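You operate a simulated robot arm through the tools that you are given. There is no shell and no other tool.

You run a simulated robot arm. Do the job below in one go: nothing can be reset, and whatever is moved stays where it is left.

## Task
Check the pull tester with the 10 g weight and trim its span.
Fine: zero it empty, stand the weight on the load cell, trim to 10.0 g, put the weight back. Set down upright: weight.

It is judged by the outcome, as a careful person would: the job done as asked, and still so three seconds after it is handed in. It fails if anything else is knocked over, pushed out of place, dropped, spilled or broken.

## Robot
A 7-joint arm with a two-finger gripper, fixed in place. Base frame: the origin is at the foot of the arm, x ahead of it, y to its left, z up. Readings come in mm, rad, newtons and seconds.
With the tool pointing down near the work surface it reaches from about 300 to 740 mm from the base axis. Its first joint turns from -2.897 to 2.897 rad. Payload 1.71 kg.
The TCP is the grasp point between the finger pads, 20 mm short of the fingertips. In the tool frame z runs along the fingers and y along their closing line. Largest opening 96 mm; the body of the gripper starts 113 mm behind the TCP.
Orientation is that of the tool frame in the base frame, as a unit quaternion [w, x, y, z]. With the fingers straight down and closing along the base's y, the tool's x points along the base's -x, its y along +y and its z along -z.

## Interface
- The arm moves only by the tool drive_tool. Its argument "moves" is text: rows parted by semicolons, each of 7 numbers parted by spaces: the shift along the tool's x, y, z in units of 500 mm (1.0 is 500 mm), then the turn, a rotation vector about the tool's x, y, z in units of 120 degrees (1.0 is 120 degrees), then the opening in per cent of the stroke, from 0 (shut) to 100 (fully open). In form: tx ty tz ax ay az fingers; .... A call has 1 to 20 rows; each row is the pose to reach, as a shift and turn from the pose commanded when the call began, along the tool's axes at that moment. A call with a number of a shift or a turn outside -1 to 1 is refused whole. Rows are played at 5 a second. More than 50 mm and 0.15 rad between two rows, or a gripper value outside its range, and nothing of the call is played. Where a pose cannot be reached the arm comes as near as it can. A force on the tool above 40 N (or 10 N above the force at the start of the call, whichever is more), or a blocked arm, ends the call early, and 0.2 s more pass. The fingers move at their own pace (about 153 mm/s each) and stop on an object; they squeeze with about 28 N. The grip force told is the motor's: it shows also when the fingers shut on nothing. Time passes only in rows, and 0.2 s behind the last, so rows that repeat a pose let the fingers close. It gives the time, the measured TCP pose, the force on the tool (base axes), the opening and the grip force at its end, in the units of the frame above (readings bear some noise), with the torque about the TCP (base axes, N m) and any sound that the robot's microphone picked up.
- Cameras (640 x 400 px; columns grow to the right, rows downward): "scene" is fixed at [219.1, 500.3, 1621]; the picture's right is [-0.83, -0.56, 0.00], its down [-0.36, 0.53, -0.76] and it looks along [0.43, -0.63, -0.65] (base axes); focal length 359 px, centre (320, 200). "wrist" rides on the gripper at [66, 14, -145] in the tool frame; the picture's right is [-0.21, 0.98, 0.00], its down [-0.88, -0.19, -0.45] and it looks along [-0.44, -0.09, 0.90] (tool axes); focal length 275 px, centre (320, 200). There is no depth. A picture from a camera that has moved, and an enlarged one, comes with that camera's place and axes in the base frame and with its lens.
- snapshot(camera): a new picture of that camera. The clock stands still meanwhile.
- raise_lower(by): slides the trunk up (or, below 0, down) by that many mm; the arm rides with it, the base frame stays. It gives what a move gives, with no picture.
- inspect(camera, box): a new picture of the part [left, top, right, bottom] of that camera's present view, enlarged. The clock stands still meanwhile.
- hand_in(): hands the job in; it is judged then, once.

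Places have to be worked out from the pictures, the camera data and where the tool is seen. Open the gripper and draw the arm clear of the work before you hand the job in, unless the task says otherwise.

The tools are called after ">>>" as name(argument=value, ...) on one line, values as JSON. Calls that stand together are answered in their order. drive_tool: Moves the arm, as the interface text tells. Its arguments: {"type":"object","properties":{"moves":{"type":"string"}},"required":["moves"]} The other tools are called the same way: raise_lower (by) slides the trunk up or down; snapshot (camera) takes a picture; inspect (camera, box) takes an enlarged picture of a part of a camera's view; hand_in () hands the job in.

At the start:

```text
t: 0.0
tcp_pos: [513.9, 79.5, 1243.3]
tcp_rot: [-0.001, 0.0, 1.0, 0.001]
force: [-1.2, 0.5, 0.4]
torque: [-0.02, 0.02, 0.0]
opening: 96.0
gripper_force: 0.1
trunk travel left (down, up): [-300.0, 86.0]
```

scene: 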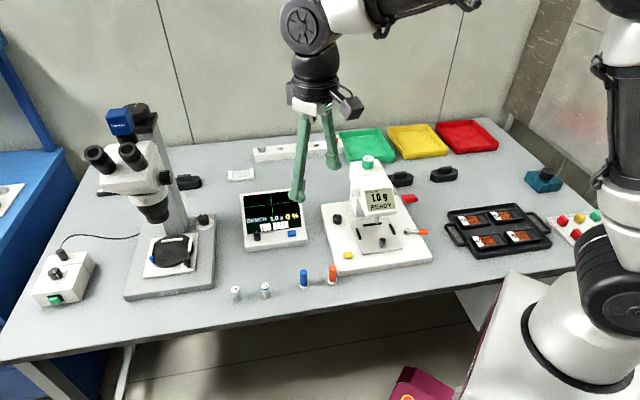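
wrist: 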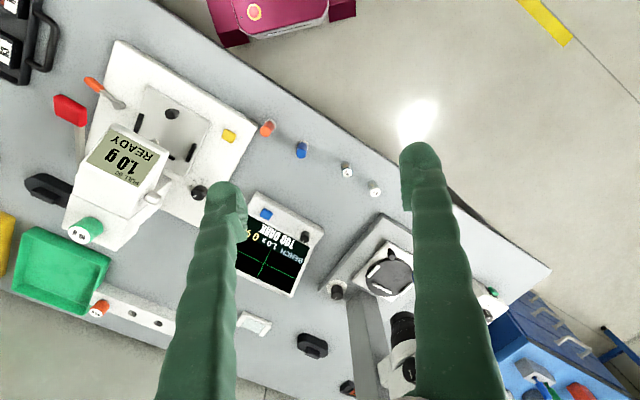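

I start by looking closer at the pull tester and the weights from the scene and wrist cameras.

>>> inspect(camera="scene", box=[310, 150, 450, 280])

>>> inspect(camera="scene", box=[210, 180, 350, 310])

>>> inspect(camera="wrist", box=[20, 40, 260, 260])

>>> inspect(camera="wrist", box=[200, 100, 420, 320])

```text
3.08 times, centred on (380, 215) of scene
camera zoom: at [219.1, 500.3, 1621.0], right [-0.83, -0.56, 0.0], down [-0.36, 0.53, -0.76], along [0.43, -0.63, -0.65], focal length 1104 px, centre (135, 154)
```

zoom: 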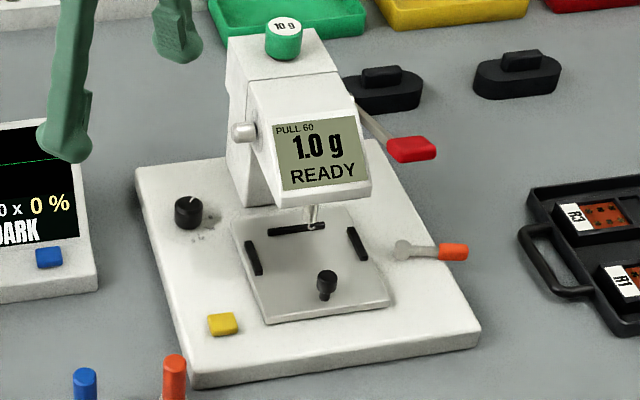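

```text
3.08 times, centred on (280, 245) of scene
camera zoom: at [219.1, 500.3, 1621.0], right [-0.83, -0.56, 0.0], down [-0.36, 0.53, -0.76], along [0.43, -0.63, -0.65], focal length 1104 px, centre (443, 62)
```

zoom: 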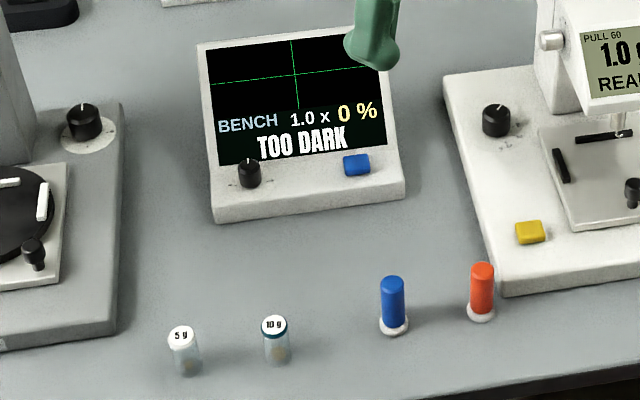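

```text
1.82 times, centred on (140, 150) of wrist
camera zoom: at [448.2, 93.9, 1388.9], right [0.21, 0.98, 0.0], down [0.88, -0.19, 0.44], along [0.43, -0.09, -0.9], focal length 500 px, centre (647, 291)
```

zoom: 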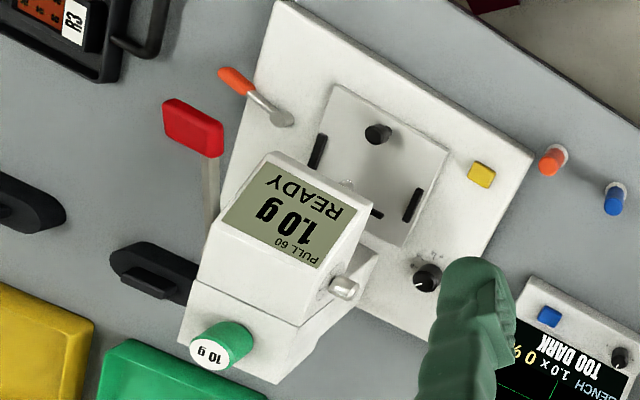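

```text
1.82 times, centred on (310, 210) of wrist
camera zoom: at [448.2, 93.9, 1388.9], right [0.21, 0.98, 0.0], down [0.88, -0.19, 0.44], along [0.43, -0.09, -0.9], focal length 500 px, centre (338, 182)
```

zoom: 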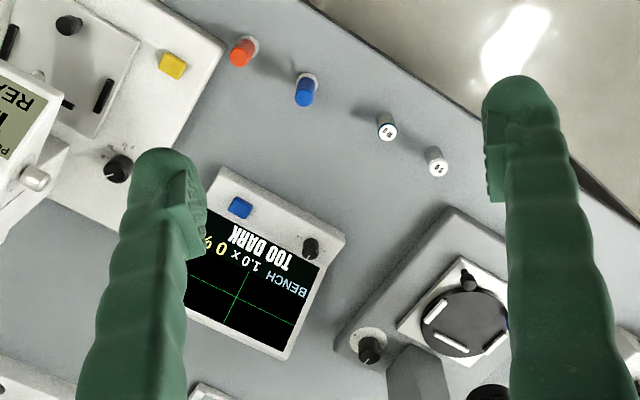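

The tester sits around (600, −250) with a green "10 g" piece on its head at z≈1040; the two capped vials "5 g"/"10 g" stand on the bench near (657, 109). I move the wrist camera over to the tester for a closer look.

>>> drive_tool(moves="0.0115 -0.0759 0.00825 0 0 0 100; 0.023 -0.1518 0.0165 0 0 0 100; 0.0345 -0.2276 0.02475 0 0 0 100; 0.046 -0.3035 0.033 0 0 0 100; 0.0575 -0.3794 0.04125 0 0 0 100; 0.069 -0.4553 0.0495 0 0 0 100; 0.0805 -0.5311 0.05775 0 0 0 100; 0.092 -0.607 0.066 0 0 0 100; 0.092 -0.607 0.066 0 0 0 100")

>>> snapshot(camera="wrist")

>>> snapshot(camera="scene")

```text
t: 2.0
tcp_pos: [448.6, -222.9, 1218.8]
tcp_rot: [0.006, 0.0, 1.0, 0.001]
force: [0.4, 0.5, -0.3]
torque: [-0.02, 0.0, -0.05]
opening: 95.8
gripper_force: 0.1
trunk travel left (down, up): [-300.0, 86.0]
```

```text
taken
camera wrist: at [380.5, -209.6, 1363.4], right [0.21, 0.98, 0.0], down [0.87, -0.18, 0.46], along [0.45, -0.09, -0.89], focal length 275 px, centre (320, 200)
```

wrist: 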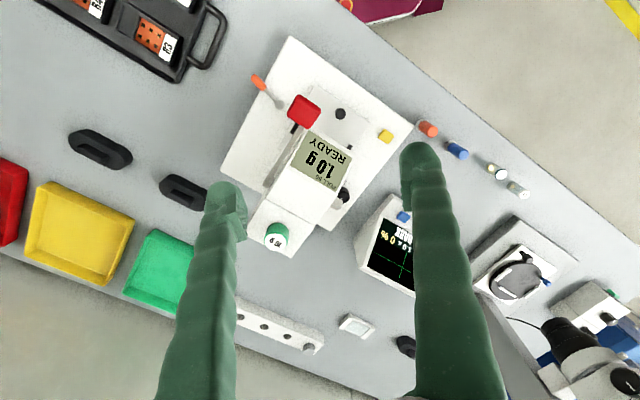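

```text
taken
```

scene: 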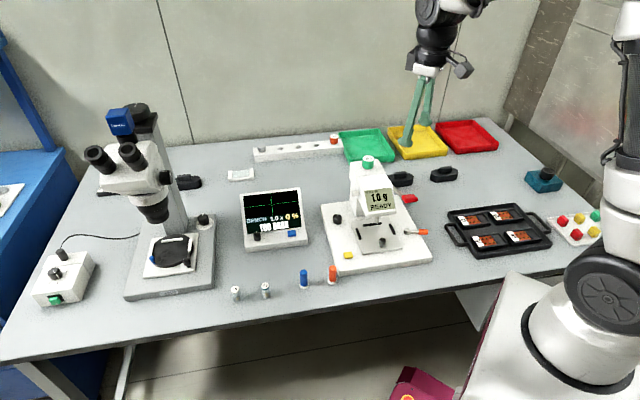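

The arm now hangs over the tester. I zoom in on the head, the green "10 g" piece, the vials and the small rack at the back.

>>> inspect(camera="wrist", box=[240, 90, 400, 260])

>>> inspect(camera="scene", box=[340, 145, 420, 195])

>>> inspect(camera="scene", box=[320, 190, 440, 265])

>>> inspect(camera="scene", box=[220, 260, 340, 310])

>>> inspect(camera="scene", box=[240, 120, 360, 190])

```text
2.35 times, centred on (320, 175) of wrist
camera zoom: at [380.5, -209.6, 1363.4], right [0.21, 0.98, 0.0], down [0.87, -0.18, 0.46], along [0.45, -0.09, -0.89], focal length 648 px, centre (320, 259)
```

zoom: 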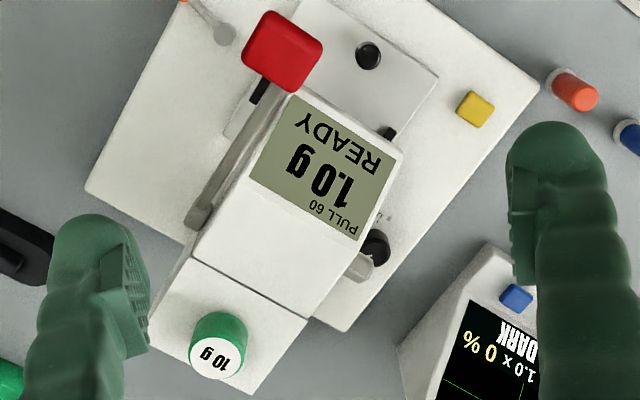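

```text
8.00 times, centred on (380, 170) of scene
camera zoom: at [219.1, 500.3, 1621.0], right [-0.83, -0.56, 0.0], down [-0.36, 0.53, -0.76], along [0.43, -0.63, -0.65], focal length 2870 px, centre (-160, 440)
```

zoom: 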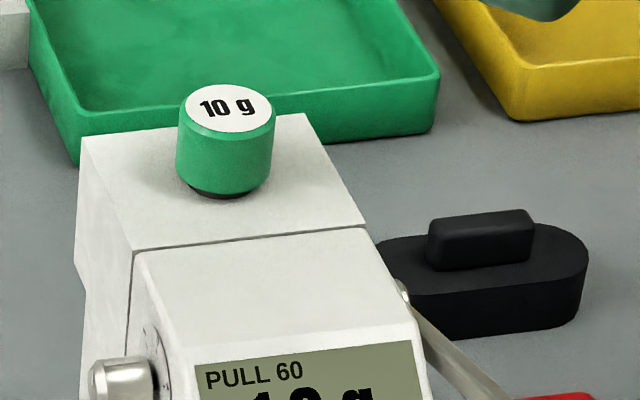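

```text
5.33 times, centred on (380, 228) of scene
camera zoom: at [219.1, 500.3, 1621.0], right [-0.83, -0.56, 0.0], down [-0.36, 0.53, -0.76], along [0.43, -0.63, -0.65], focal length 1913 px, centre (0, 53)
```

zoom: 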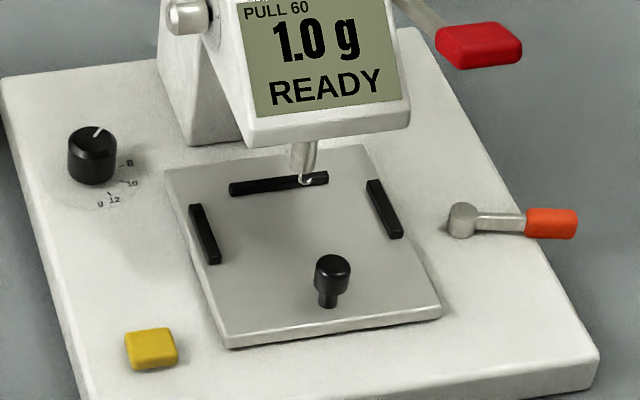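

```text
5.33 times, centred on (280, 285) of scene
camera zoom: at [219.1, 500.3, 1621.0], right [-0.83, -0.56, 0.0], down [-0.36, 0.53, -0.76], along [0.43, -0.63, -0.65], focal length 1913 px, centre (533, -253)
```

zoom: 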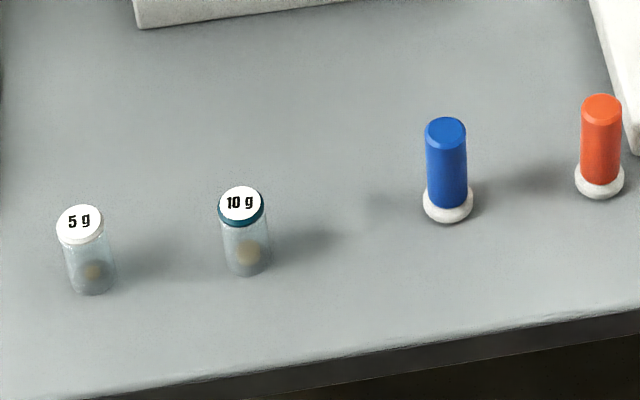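

```text
5.33 times, centred on (300, 155) of scene
camera zoom: at [219.1, 500.3, 1621.0], right [-0.83, -0.56, 0.0], down [-0.36, 0.53, -0.76], along [0.43, -0.63, -0.65], focal length 1913 px, centre (427, 440)
```

zoom: 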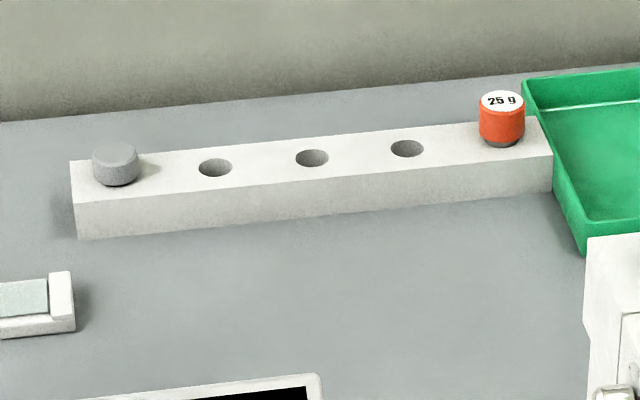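

Nothing is labelled "load cell" yet, so I inspect the other bench items and the tester's controls before touching anything.

>>> inspect(camera="scene", box=[380, 150, 580, 250])

>>> inspect(camera="scene", box=[520, 150, 640, 240])

>>> inspect(camera="scene", box=[345, 175, 415, 225])

>>> inspect(camera="scene", box=[320, 200, 360, 230])

>>> inspect(camera="wrist", box=[260, 140, 370, 215])

>>> inspect(camera="wrist", box=[230, 270, 400, 380])

```text
3.20 times, centred on (480, 200) of scene
camera zoom: at [219.1, 500.3, 1621.0], right [-0.83, -0.56, 0.0], down [-0.36, 0.53, -0.76], along [0.43, -0.63, -0.65], focal length 1148 px, centre (-192, 200)
```

zoom: 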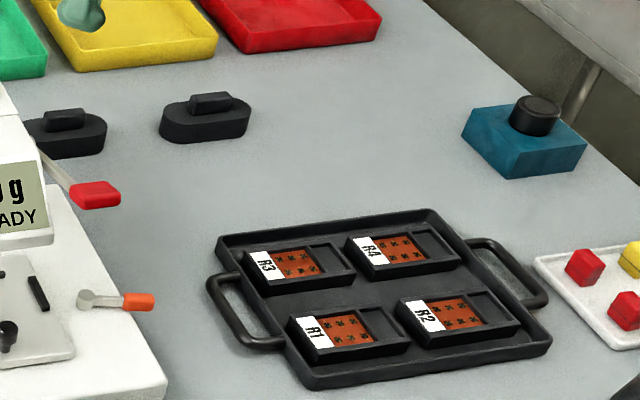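

```text
4.44 times, centred on (580, 195) of scene
camera zoom: at [219.1, 500.3, 1621.0], right [-0.83, -0.56, 0.0], down [-0.36, 0.53, -0.76], along [0.43, -0.63, -0.65], focal length 1594 px, centre (-836, 222)
```

zoom: 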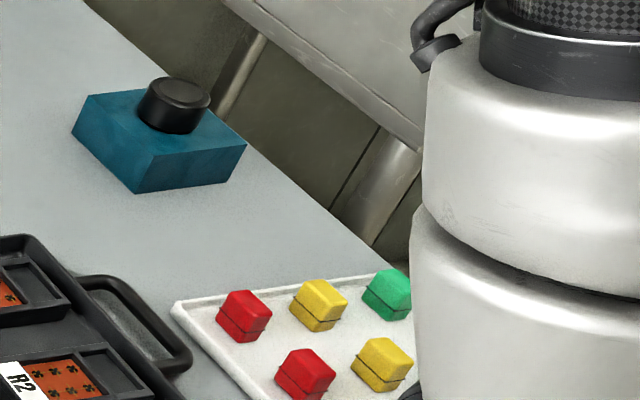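

```text
8.00 times, centred on (380, 200) of scene
camera zoom: at [219.1, 500.3, 1621.0], right [-0.83, -0.56, 0.0], down [-0.36, 0.53, -0.76], along [0.43, -0.63, -0.65], focal length 2870 px, centre (-160, 200)
```

zoom: 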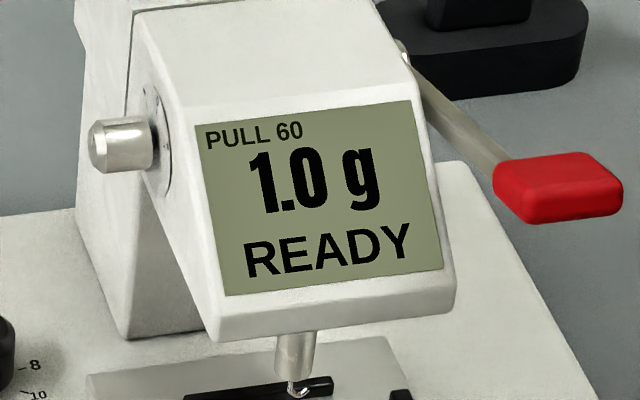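

```text
13.33 times, centred on (340, 215) of scene
camera zoom: at [219.1, 500.3, 1621.0], right [-0.83, -0.56, 0.0], down [-0.36, 0.53, -0.76], along [0.43, -0.63, -0.65], focal length 4783 px, centre (53, 0)
```

zoom: 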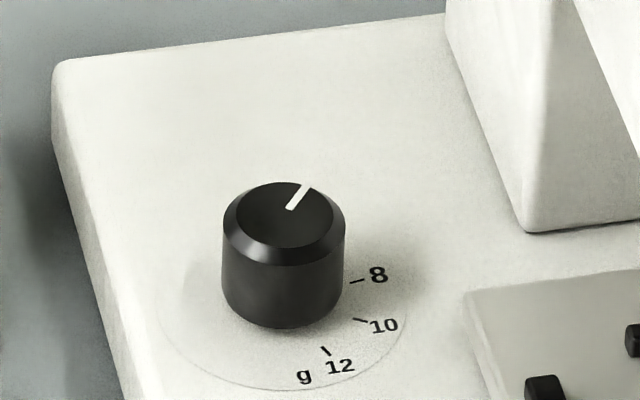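

```text
5.33 times, centred on (315, 178) of wrist
camera zoom: at [380.5, -209.6, 1363.4], right [0.21, 0.98, 0.0], down [0.87, -0.18, 0.46], along [0.45, -0.09, -0.89], focal length 1468 px, centre (347, 320)
```

zoom: 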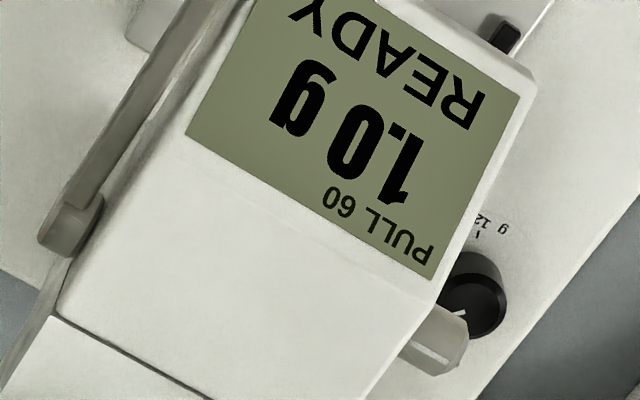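

```text
3.64 times, centred on (315, 325) of wrist
camera zoom: at [380.5, -209.6, 1363.4], right [0.21, 0.98, 0.0], down [0.87, -0.18, 0.46], along [0.45, -0.09, -0.89], focal length 1001 px, centre (338, -254)
```

zoom: 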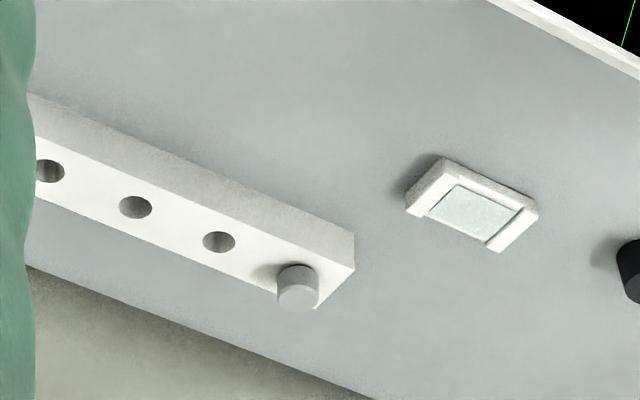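

Rear shelf holds a grey and a 25 g piece; the tester has a threshold knob (8/10/12 g), a silver trim knob on the head's left side, a yellow button and levers. I check whether the arm has settled with a null move.

>>> drive_tool(moves="0 0 0 0 0 0 100; 0 0 0 0 0 0 100")

```text
t: 2.6
tcp_pos: [450.5, -223.5, 1218.6]
tcp_rot: [0.008, 0.0, 1.0, 0.0]
force: [0.0, -0.2, -0.2]
torque: [0.0, -0.02, -0.01]
opening: 95.8
gripper_force: 0.0
trunk travel left (down, up): [-300.0, 86.0]
```

The arm settles about 18 mm short of the commanded x (likely a reach limit at this height). I go lower and yaw 45° so the camera faces the tester's front.

>>> drive_tool(moves="-0.0166 0.008 0.0229 0 0 0.0536 100; -0.0331 0.016 0.0457 0 0 0.1071 100; -0.0497 0.024 0.0686 0 0 0.1607 100; -0.0663 0.032 0.0914 0 0 0.2143 100; -0.0829 0.04 0.1143 0 0 0.2679 100; -0.0994 0.048 0.1371 0 0 0.3214 100; -0.116 0.056 0.16 0 0 0.375 100; -0.116 0.056 0.16 0 0 0.375 100; -0.116 0.056 0.16 0 0 0.375 100")

>>> snapshot(camera="wrist")

```text
t: 4.6
tcp_pos: [509.6, -195.0, 1138.9]
tcp_rot: [0.006, 0.383, 0.924, 0.003]
force: [1.0, -0.4, -0.8]
torque: [0.04, 0.0, 0.02]
opening: 96.1
gripper_force: 0.0
trunk travel left (down, up): [-300.0, 86.0]
```

```text
taken
camera wrist: at [469.7, -138.5, 1282.9], right [0.84, 0.55, 0.01], down [0.48, -0.75, 0.45], along [0.26, -0.37, -0.89], focal length 275 px, centre (320, 200)
```

wrist: 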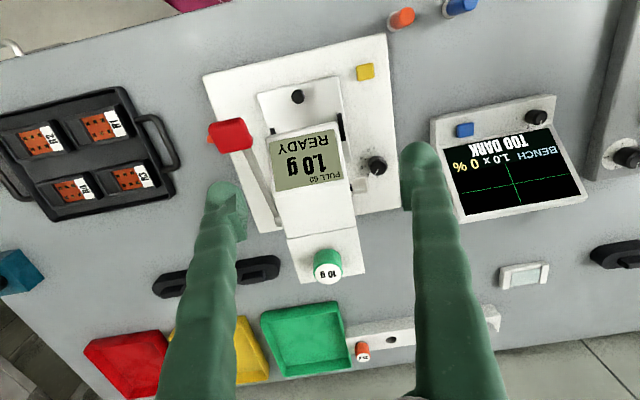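

The camera now looks along the tester's front-back axis. I zoom into the head and the weight.

>>> inspect(camera="wrist", box=[255, 120, 395, 285])

>>> inspect(camera="wrist", box=[240, 60, 400, 160])

>>> inspect(camera="wrist", box=[330, 300, 520, 380])

```text
2.42 times, centred on (325, 202) of wrist
camera zoom: at [469.7, -138.5, 1282.9], right [0.84, 0.55, 0.01], down [0.48, -0.75, 0.45], along [0.26, -0.37, -0.89], focal length 667 px, centre (308, 194)
```

zoom: 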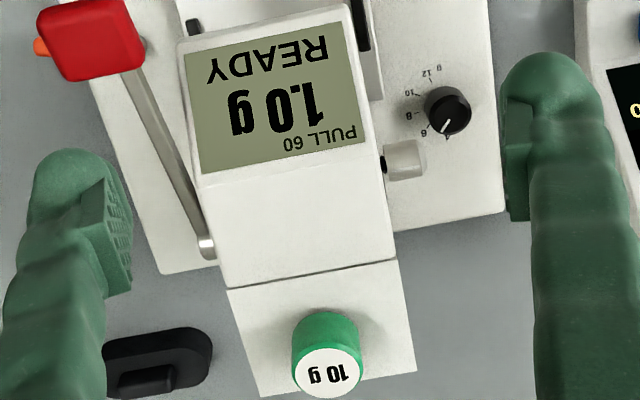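

```text
4.00 times, centred on (320, 110) of wrist
camera zoom: at [469.7, -138.5, 1282.9], right [0.84, 0.55, 0.01], down [0.48, -0.75, 0.45], along [0.26, -0.37, -0.89], focal length 1101 px, centre (320, 560)
```

zoom: 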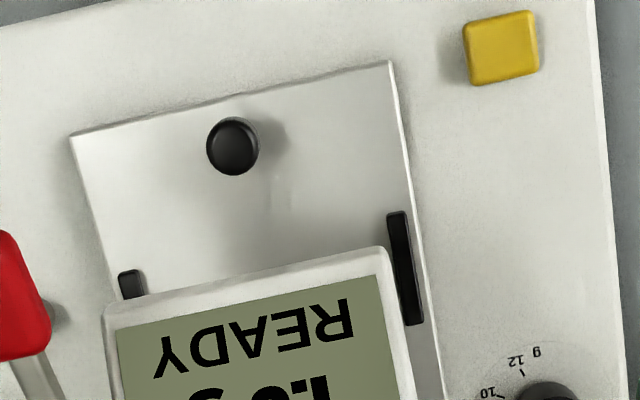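

```text
3.37 times, centred on (425, 340) of wrist
camera zoom: at [469.7, -138.5, 1282.9], right [0.84, 0.55, 0.01], down [0.48, -0.75, 0.45], along [0.26, -0.37, -0.89], focal length 927 px, centre (-34, -272)
```

zoom: 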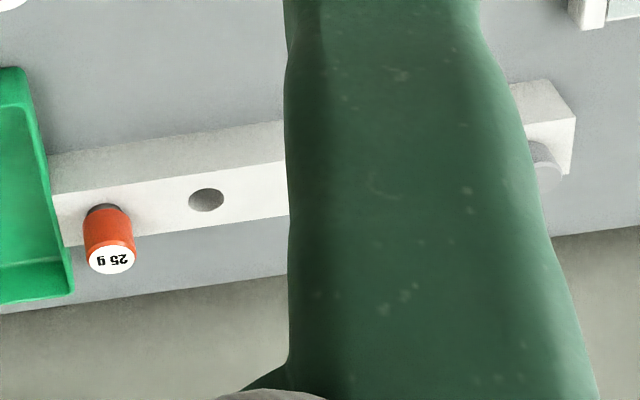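

Inspect re-renders at higher resolution, so I zoom much tighter on the green piece, the vials, the grey and orange rack pieces and the silver knob from the scene camera.

>>> inspect(camera="scene", box=[354, 150, 382, 180])

>>> inspect(camera="scene", box=[226, 278, 276, 306])

>>> inspect(camera="scene", box=[292, 258, 344, 294])

>>> inspect(camera="scene", box=[322, 130, 346, 150])

>>> inspect(camera="scene", box=[350, 180, 376, 200])

>>> inspect(camera="scene", box=[250, 138, 290, 165])

```text
13.33 times, centred on (368, 165) of scene
camera zoom: at [219.1, 500.3, 1621.0], right [-0.83, -0.56, 0.0], down [-0.36, 0.53, -0.76], along [0.43, -0.63, -0.65], focal length 4783 px, centre (-320, 667)
```

zoom: 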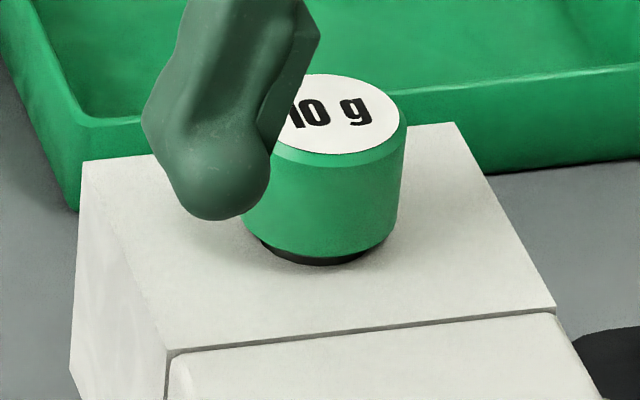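

```text
12.80 times, centred on (251, 292) of scene
camera zoom: at [219.1, 500.3, 1621.0], right [-0.83, -0.56, 0.0], down [-0.36, 0.53, -0.76], along [0.43, -0.63, -0.65], focal length 4592 px, centre (1203, -978)
```

zoom: 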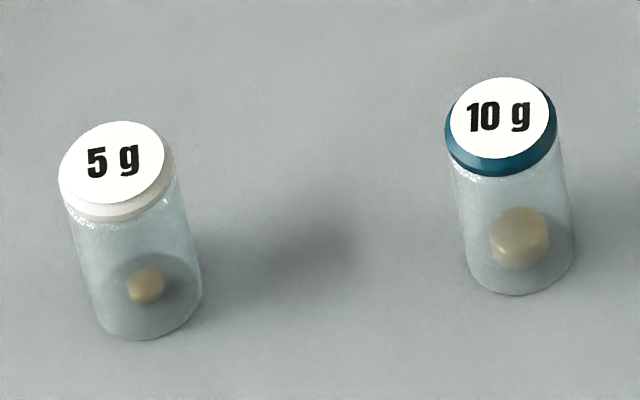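

```text
11.11 times, centred on (318, 276) of scene
camera zoom: at [219.1, 500.3, 1621.0], right [-0.83, -0.56, 0.0], down [-0.36, 0.53, -0.76], along [0.43, -0.63, -0.65], focal length 3986 px, centre (342, -644)
```

zoom: 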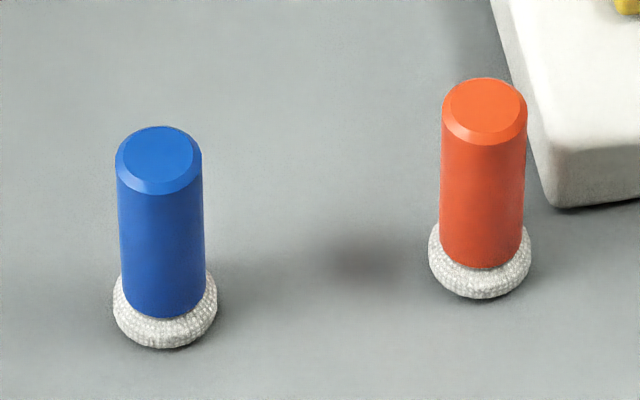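

```text
16.00 times, centred on (334, 140) of scene
camera zoom: at [219.1, 500.3, 1621.0], right [-0.83, -0.56, 0.0], down [-0.36, 0.53, -0.76], along [0.43, -0.63, -0.65], focal length 5739 px, centre (96, 1160)
```

zoom: 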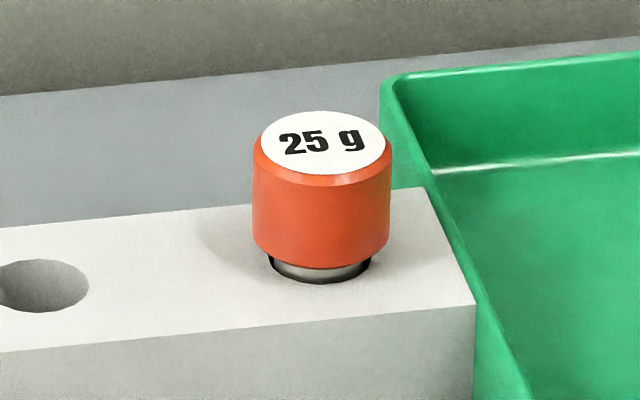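

```text
16.00 times, centred on (363, 190) of scene
camera zoom: at [219.1, 500.3, 1621.0], right [-0.83, -0.56, 0.0], down [-0.36, 0.53, -0.76], along [0.43, -0.63, -0.65], focal length 5739 px, centre (-368, 360)
```

zoom: 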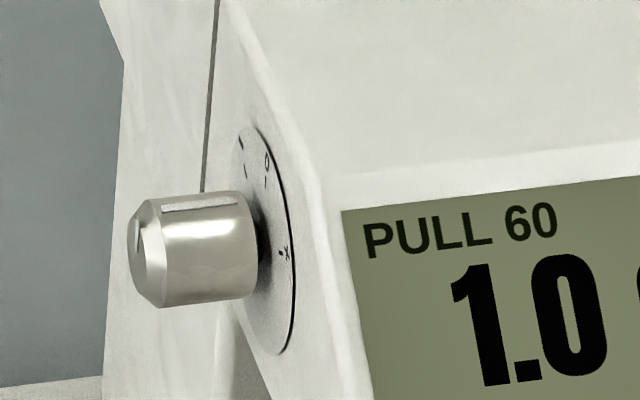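

```text
14.81 times, centred on (270, 152) of scene
camera zoom: at [219.1, 500.3, 1621.0], right [-0.83, -0.56, 0.0], down [-0.36, 0.53, -0.76], along [0.43, -0.63, -0.65], focal length 5314 px, centre (1061, 918)
```

zoom: 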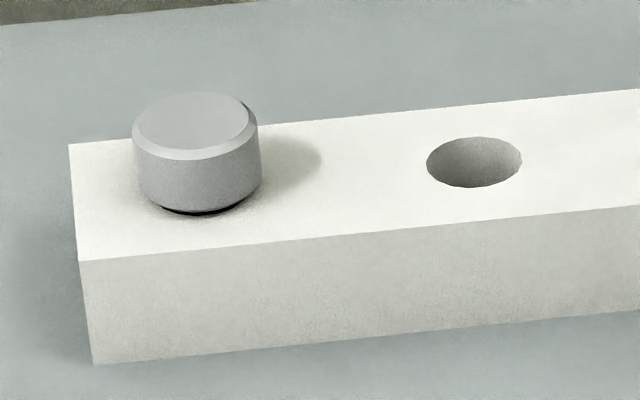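

The 25 g piece in the rack is a cartridge with a metal barrel, the same family as the green "10 g" on the head — so those are load-cell cartridges, green one being mounted. The vials hold brass weights (the teal-capped one is the 10 g). I now swing the camera to the head's left side to read the silver knob's dial.

>>> drive_tool(moves="-0.0139 0.0134 0.008 0 0 0.0625 100; -0.0278 0.0269 0.016 0 0 0.125 100; -0.0417 0.0403 0.024 0 0 0.1875 100; -0.0556 0.0537 0.032 0 0 0.25 100; -0.0695 0.0672 0.04 0 0 0.3125 100; -0.0835 0.0806 0.048 0 0 0.375 100; -0.0974 0.094 0.056 0 0 0.4375 100; -0.1113 0.1075 0.064 0 0 0.5 100; -0.1252 0.1209 0.072 0 0 0.5625 100; -0.1391 0.1343 0.08 0 0 0.625 100; -0.153 0.1478 0.09 0 0 0.6875 100; -0.1669 0.1612 0.1 0 0 0.75 100; -0.1669 0.1612 0.14 0 0 0.75 100; -0.1669 0.1612 0.182 0 0 0.75 100; -0.1669 0.1612 0.182 0 0 0.75 100")

>>> snapshot(camera="wrist")

>>> snapshot(camera="scene")

```text
t: 7.8
tcp_pos: [627.5, -198.4, 1049.0]
tcp_rot: [0.002, 0.924, 0.382, 0.006]
force: [-0.2, 0.3, -0.2]
torque: [-0.05, 0.0, -0.01]
opening: 96.1
gripper_force: 0.0
trunk travel left (down, up): [-300.0, 86.0]
```

```text
taken
camera wrist: at [679.8, -160.8, 1195.1], right [0.55, -0.84, 0.01], down [-0.76, -0.49, 0.43], along [-0.36, -0.24, -0.9], focal length 275 px, centre (320, 200)
```

wrist: 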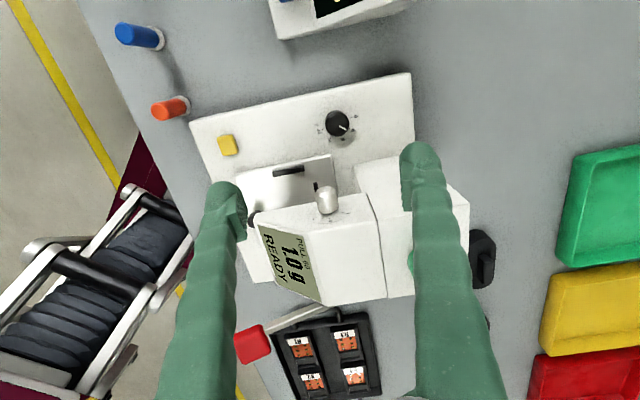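

```text
taken
```

scene: 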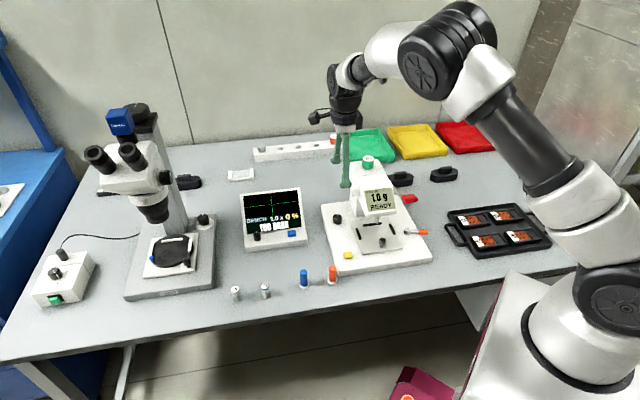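

The arm is beside the head as planned. I zoom in on the silver knob and its dial, and the black knob.

>>> inspect(camera="wrist", box=[295, 175, 360, 220])

>>> inspect(camera="wrist", box=[305, 100, 370, 150])

>>> inspect(camera="scene", box=[322, 140, 392, 200])

```text
8.89 times, centred on (328, 198) of wrist
camera zoom: at [679.8, -160.8, 1195.1], right [0.55, -0.84, 0.01], down [-0.76, -0.49, 0.43], along [-0.36, -0.24, -0.9], focal length 2447 px, centre (253, 222)
```

zoom: 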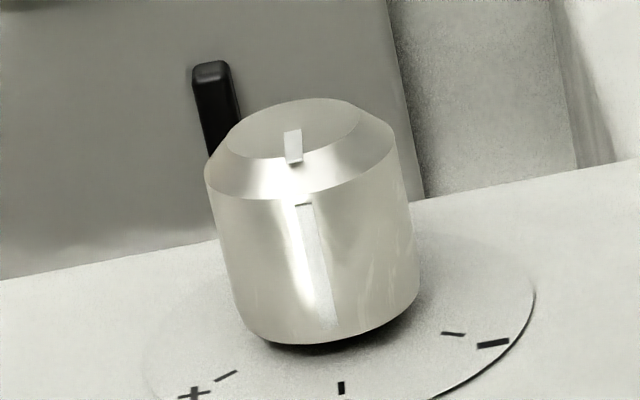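

```text
8.00 times, centred on (338, 125) of wrist
camera zoom: at [679.8, -160.8, 1195.1], right [0.55, -0.84, 0.01], down [-0.76, -0.49, 0.43], along [-0.36, -0.24, -0.9], focal length 2202 px, centre (180, 800)
```

zoom: 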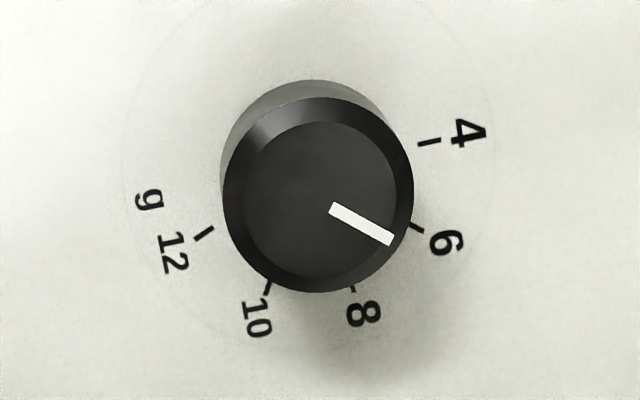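

```text
6.67 times, centred on (357, 170) of scene
camera zoom: at [219.1, 500.3, 1621.0], right [-0.83, -0.56, 0.0], down [-0.36, 0.53, -0.76], along [0.43, -0.63, -0.65], focal length 2391 px, centre (73, 400)
```

zoom: 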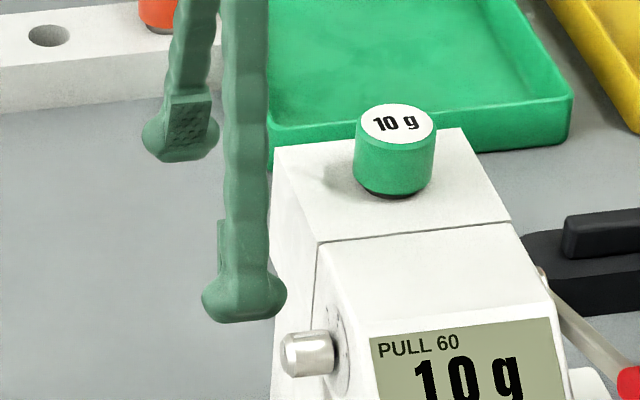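

The dial shows "−", "0" tick and "+": the silver knob is the span trim, with its centre near (589, −229, 960), 21 mm thick. The black one is the force limit (at 6 g), which I leave alone. Next I go above the yellow button (≈533, −108) with shut fingers to zero the empty tester.

>>> drive_tool(moves="-0.0015 -0.0654 0 0 0 0 0; -0.003 -0.1308 0 0 0 0 0; -0.0045 -0.1961 0 0 0 0 0; -0.0058 -0.2615 0 0 0 0 0; -0.0058 -0.2615 0.07 0 0 0 0; -0.0058 -0.2615 0.14 0 0 0 0; -0.0058 -0.2615 0.218 0 0 0 0; -0.0058 -0.2615 0.218 0 0 0 0")

>>> snapshot(camera="wrist")

>>> inspect(camera="scene", box=[310, 170, 430, 290])

```text
t: 9.6
tcp_pos: [533.0, -105.0, 938.1]
tcp_rot: [0.002, 0.924, 0.383, 0.006]
force: [-0.2, -0.2, 0.7]
torque: [-0.01, 0.0, 0.0]
opening: 0.0
gripper_force: 27.9
trunk travel left (down, up): [-300.0, 86.0]
```

```text
taken
camera wrist: at [585.6, -68.6, 1085.8], right [0.55, -0.84, 0.01], down [-0.76, -0.49, 0.43], along [-0.36, -0.24, -0.9], focal length 275 px, centre (320, 200)
```

wrist: 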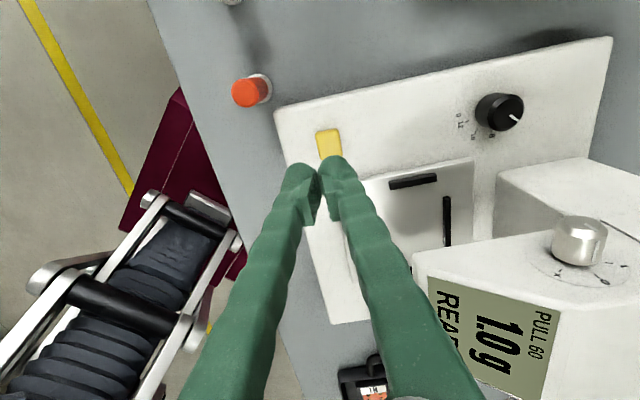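

```text
3.33 times, centred on (370, 230) of scene
camera zoom: at [219.1, 500.3, 1621.0], right [-0.83, -0.56, 0.0], down [-0.36, 0.53, -0.76], along [0.43, -0.63, -0.65], focal length 1196 px, centre (153, 100)
```

zoom: 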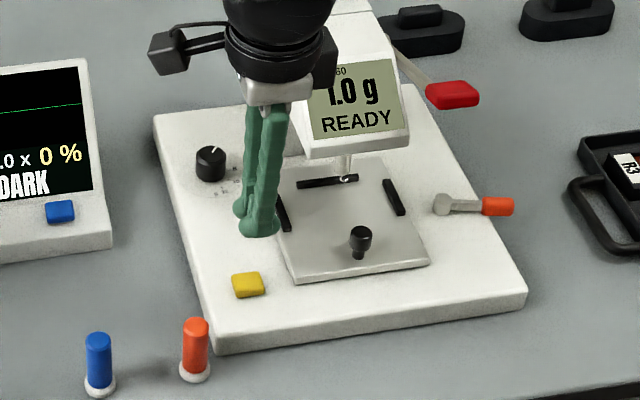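

I see the button top around (537, −111, 837); the fingertips are at z≈918. I centre over it and descend to just above.

>>> drive_tool(moves="-0.0028 0.0141 0.05 0 0 0 0; -0.0028 0.0141 0.1 0 0 0 0; -0.0028 0.0141 0.14 0 0 0 0; -0.0028 0.0141 0.14 0 0 0 0")

>>> inspect(camera="scene", box=[320, 210, 400, 275])

>>> inspect(camera="wrist", box=[260, 100, 380, 190])

```text
t: 10.6
tcp_pos: [537.4, -112.4, 870.0]
tcp_rot: [0.003, 0.924, 0.382, 0.007]
force: [0.1, -0.3, -0.7]
torque: [-0.01, 0.0, -0.01]
opening: 0.0
gripper_force: 28.0
trunk travel left (down, up): [-300.0, 86.0]
```

```text
6.15 times, centred on (360, 242) of scene
camera zoom: at [219.1, 500.3, 1621.0], right [-0.83, -0.56, 0.0], down [-0.36, 0.53, -0.76], along [0.43, -0.63, -0.65], focal length 2208 px, centre (74, -62)
```

zoom: 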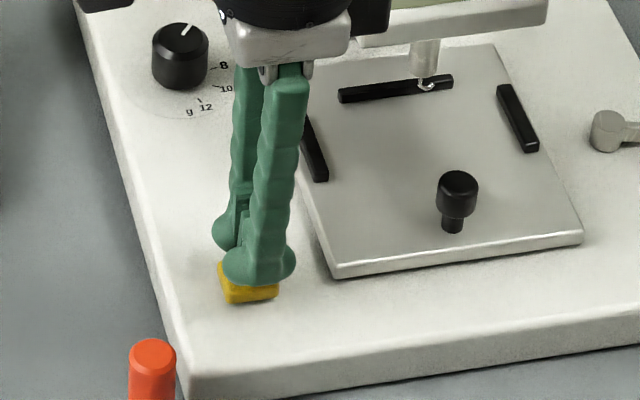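

```text
4.44 times, centred on (320, 145) of wrist
camera zoom: at [590.7, -75.6, 1015.3], right [0.55, -0.84, 0.01], down [-0.76, -0.49, 0.43], along [-0.36, -0.24, -0.9], focal length 1224 px, centre (320, 444)
```

zoom: 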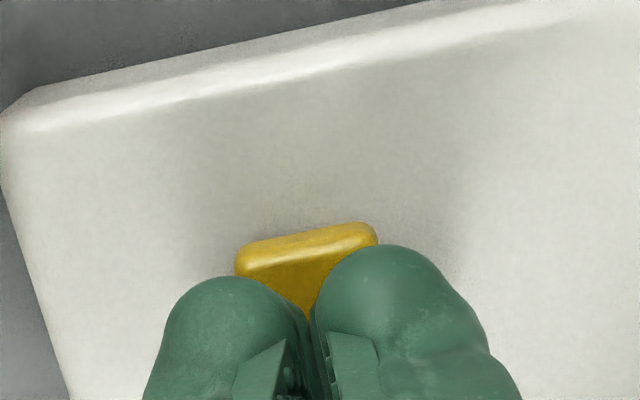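

The fingertips are over the button with roughly 10–13 mm to go. I descend in small steps while watching the force.

>>> drive_tool(moves="0 0 0.005 0 0 0 0; 0 0 0.01 0 0 0 0; 0 0 0.015 0 0 0 0; 0 0 0.015 0 0 0 0")

>>> inspect(camera="scene", box=[335, 235, 375, 265])

```text
t: 11.6
tcp_pos: [539.3, -112.7, 861.6]
tcp_rot: [0.003, 0.924, 0.383, 0.006]
force: [0.3, -0.2, 1.1]
torque: [-0.03, 0.0, -0.02]
opening: 0.0
gripper_force: 28.1
trunk travel left (down, up): [-300.0, 86.0]
```

```text
13.33 times, centred on (355, 250) of scene
camera zoom: at [219.1, 500.3, 1621.0], right [-0.83, -0.56, 0.0], down [-0.36, 0.53, -0.76], along [0.43, -0.63, -0.65], focal length 4783 px, centre (-147, -467)
```

zoom: 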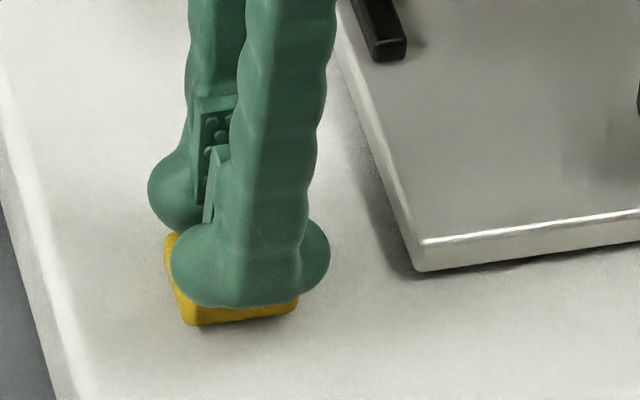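

Still no contact force (tip at z≈842). I continue in 1.5 mm steps.

>>> drive_tool(moves="0 0 0.003 0 0 0 0; 0 0 0.006 0 0 0 0; 0 0 0.009 0 0 0 0")

>>> inspect(camera="scene", box=[335, 185, 415, 265])

```text
t: 12.4
tcp_pos: [539.0, -113.3, 858.0]
tcp_rot: [0.003, 0.924, 0.382, 0.006]
force: [-1.6, 0.3, 2.3]
torque: [0.04, 0.01, -0.01]
opening: 6.2
gripper_force: 29.4
trunk travel left (down, up): [-300.0, 86.0]
heard: click
```

```text
5.00 times, centred on (375, 225) of scene
camera zoom: at [219.1, 500.3, 1621.0], right [-0.83, -0.56, 0.0], down [-0.36, 0.53, -0.76], along [0.43, -0.63, -0.65], focal length 1794 px, centre (45, 75)
```

zoom: 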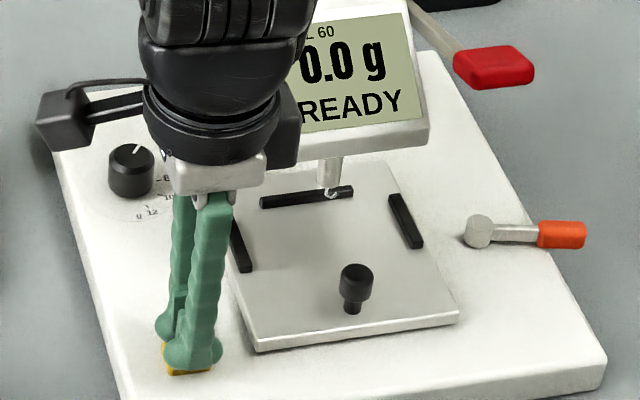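

A click was heard and the display reads 0.0 g. I lift off the button and check the reading again.

>>> drive_tool(moves="0 0 -0.02 0 0 0 0; 0 0 -0.1 0 0 0 0; 0 0 -0.18 0 0 0 0; 0 0 -0.26 0 0 0 0; 0 0 -0.26 0 0 0 0")

>>> snapshot(camera="scene")

>>> inspect(camera="scene", box=[340, 145, 420, 225])

>>> inspect(camera="scene", box=[226, 270, 346, 310])

```text
t: 13.6
tcp_pos: [535.8, -113.1, 987.6]
tcp_rot: [0.003, 0.924, 0.383, 0.006]
force: [-0.3, -0.7, -0.3]
torque: [0.05, 0.0, -0.02]
opening: 0.2
gripper_force: 28.9
trunk travel left (down, up): [-300.0, 86.0]
```

```text
taken
```

scene: 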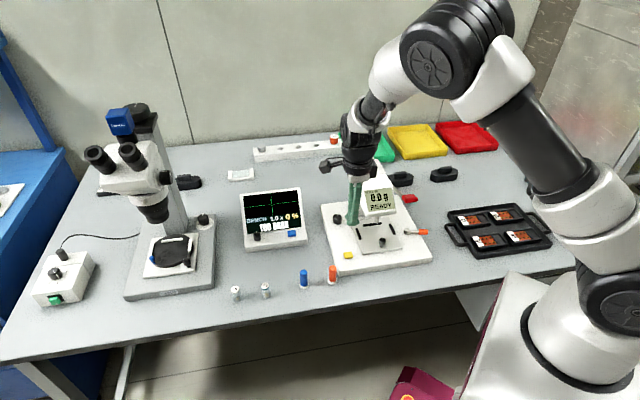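

```text
5.00 times, centred on (380, 185) of scene
camera zoom: at [219.1, 500.3, 1621.0], right [-0.83, -0.56, 0.0], down [-0.36, 0.53, -0.76], along [0.43, -0.63, -0.65], focal length 1794 px, centre (20, 275)
```

zoom: 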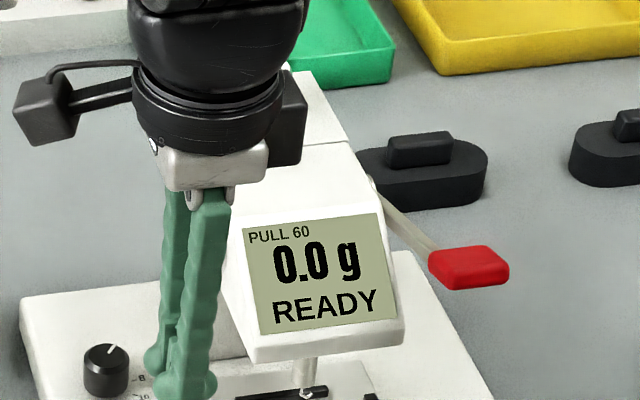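

```text
5.33 times, centred on (286, 290) of scene
camera zoom: at [219.1, 500.3, 1621.0], right [-0.83, -0.56, 0.0], down [-0.36, 0.53, -0.76], along [0.43, -0.63, -0.65], focal length 1913 px, centre (501, -280)
```

zoom: 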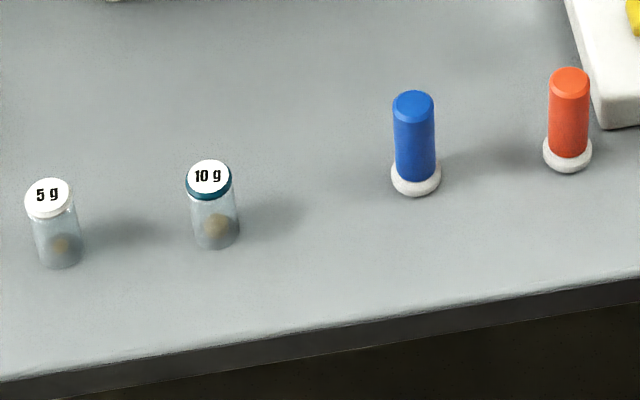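

Zeroed: the reading stays 0.0 g. Now I go above the teal-capped 10 g vial (≈656, 110, top z≈847) with the fingers closing front-to-back, straightening the small 0.013 rad tilt on the way.

>>> drive_tool(moves="0.0809 -0.0242 0.009 0.0014 -0.0014 0 30; 0.1618 -0.0485 0.018 0.0028 -0.0028 0 60; 0.2427 -0.0727 0.027 0.00425 -0.00425 0 60; 0.3235 -0.0969 0.036 0.00425 -0.00425 0 60; 0.4044 -0.1212 0.045 0.00425 -0.00425 0 60; 0.4853 -0.1454 0.054 0.00425 -0.00425 0 60; 0.4853 -0.1454 0.054 0.00425 -0.00425 0 60; 0.4853 -0.1454 0.054 0.00425 -0.00425 0 60")

>>> snapshot(camera="wrist")

>>> inspect(camera="scene", box=[215, 210, 345, 310])

```text
t: 15.4
tcp_pos: [656.2, 110.5, 962.2]
tcp_rot: [0.0, 0.924, 0.382, -0.001]
force: [0.7, 0.3, -0.1]
torque: [0.0, 0.03, -0.01]
opening: 57.5
gripper_force: 0.0
trunk travel left (down, up): [-300.0, 86.0]
```

```text
taken
camera wrist: at [712.5, 146.8, 1107.0], right [0.55, -0.84, 0.0], down [-0.75, -0.49, 0.44], along [-0.37, -0.24, -0.9], focal length 275 px, centre (320, 200)
```

wrist: 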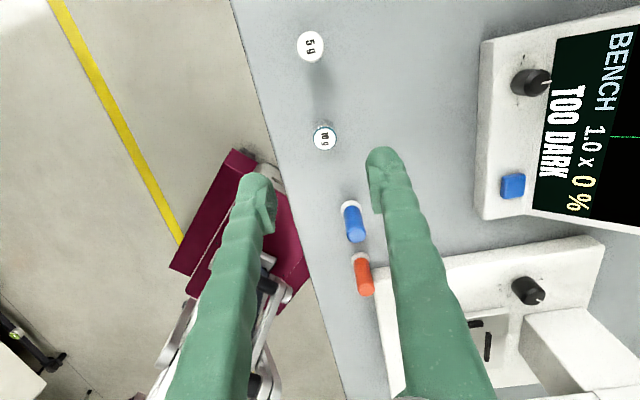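

```text
4.00 times, centred on (280, 260) of scene
camera zoom: at [219.1, 500.3, 1621.0], right [-0.83, -0.56, 0.0], down [-0.36, 0.53, -0.76], along [0.43, -0.63, -0.65], focal length 1435 px, centre (480, -40)
```

zoom: 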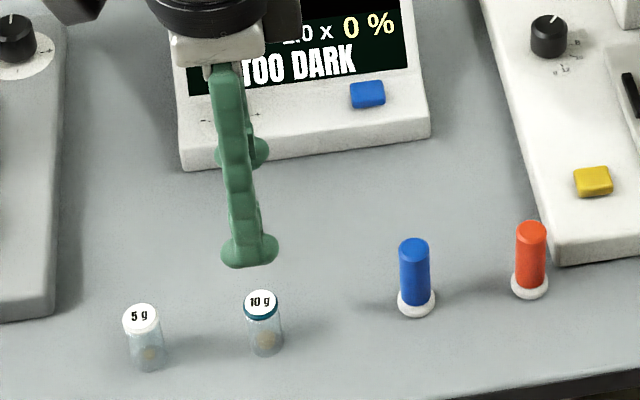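

The tool is straight now and over the vial; combining both cameras puts the cap near (659, 107, 840). I lower to 20 mm above the cap and look again.

>>> drive_tool(moves="0 0.004 0.06 0 0 0 60; 0 0.0082 0.12 0 0 0 60; 0 0.0082 0.164 0 0 0 60; 0 0.0082 0.164 0 0 0 60")

>>> snapshot(camera="wrist")

>>> inspect(camera="scene", box=[235, 250, 295, 310])

```text
t: 16.4
tcp_pos: [660.4, 106.5, 879.7]
tcp_rot: [-0.001, 0.924, 0.383, 0.001]
force: [-0.1, -1.0, 0.3]
torque: [0.0, 0.0, 0.02]
opening: 57.6
gripper_force: 0.0
trunk travel left (down, up): [-300.0, 86.0]
```

```text
taken
camera wrist: at [715.9, 144.2, 1025.4], right [0.55, -0.84, 0.0], down [-0.75, -0.49, 0.44], along [-0.37, -0.24, -0.9], focal length 275 px, centre (320, 200)
```

wrist: 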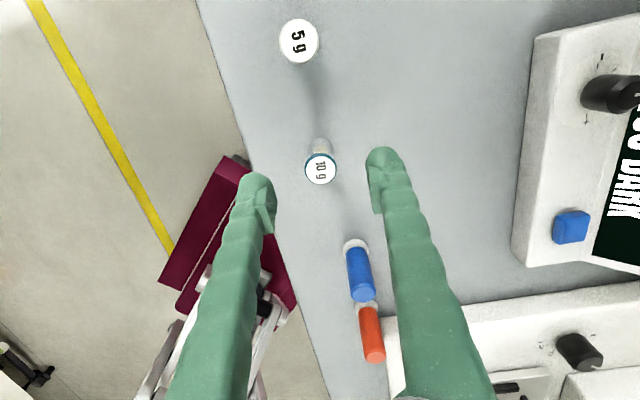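

```text
6.67 times, centred on (265, 280) of scene
camera zoom: at [219.1, 500.3, 1621.0], right [-0.83, -0.56, 0.0], down [-0.36, 0.53, -0.76], along [0.43, -0.63, -0.65], focal length 2391 px, centre (687, -333)
```

zoom: 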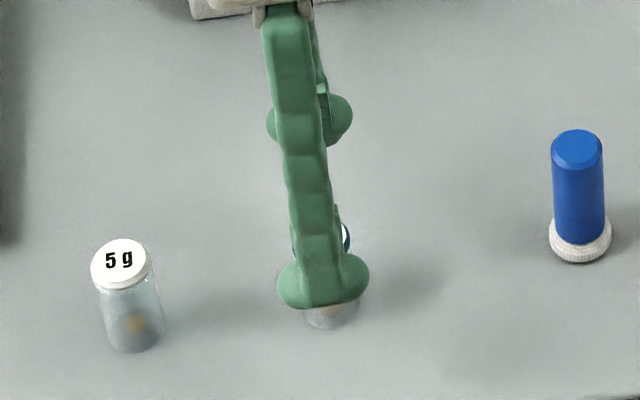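

The vial cap sits between the fingers at about (659.5, 107, 840) with the table near z≈793. I lower to grip the glass body at TCP z≈823.

>>> drive_tool(moves="0 -0.0024 0.03 0 0 0 60; 0 -0.0024 0.06 0 0 0 60; 0 -0.0024 0.09 0 0 0 60; 0 -0.0024 0.105 0 0 0 60; 0 -0.0024 0.113 0 0 0 60; 0 -0.0024 0.113 0 0 0 60")

>>> inspect(camera="scene", box=[235, 265, 295, 310])

>>> inspect(camera="wrist", box=[240, 130, 400, 250])

```text
t: 17.8
tcp_pos: [659.2, 107.4, 822.0]
tcp_rot: [0.001, 0.924, 0.382, 0.0]
force: [-0.8, -1.3, -1.4]
torque: [-0.01, -0.01, 0.02]
opening: 57.5
gripper_force: 0.1
trunk travel left (down, up): [-300.0, 86.0]
```

```text
8.89 times, centred on (265, 288) of scene
camera zoom: at [219.1, 500.3, 1621.0], right [-0.83, -0.56, 0.0], down [-0.36, 0.53, -0.76], along [0.43, -0.63, -0.65], focal length 3189 px, centre (809, -578)
```

zoom: 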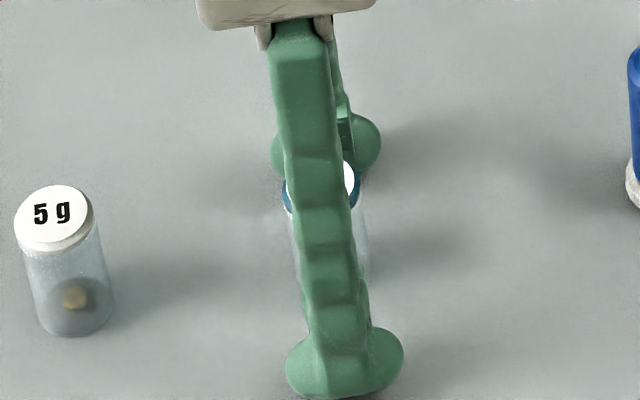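

```text
3.33 times, centred on (320, 190) of wrist
camera zoom: at [714.7, 145.2, 968.2], right [0.55, -0.84, 0.0], down [-0.75, -0.49, 0.44], along [-0.37, -0.24, -0.9], focal length 918 px, centre (320, 233)
```

zoom: 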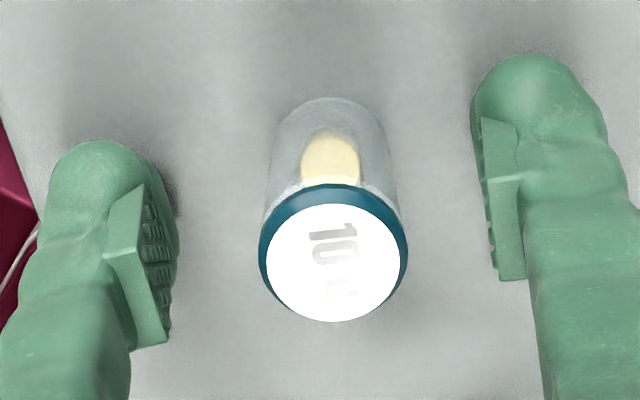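

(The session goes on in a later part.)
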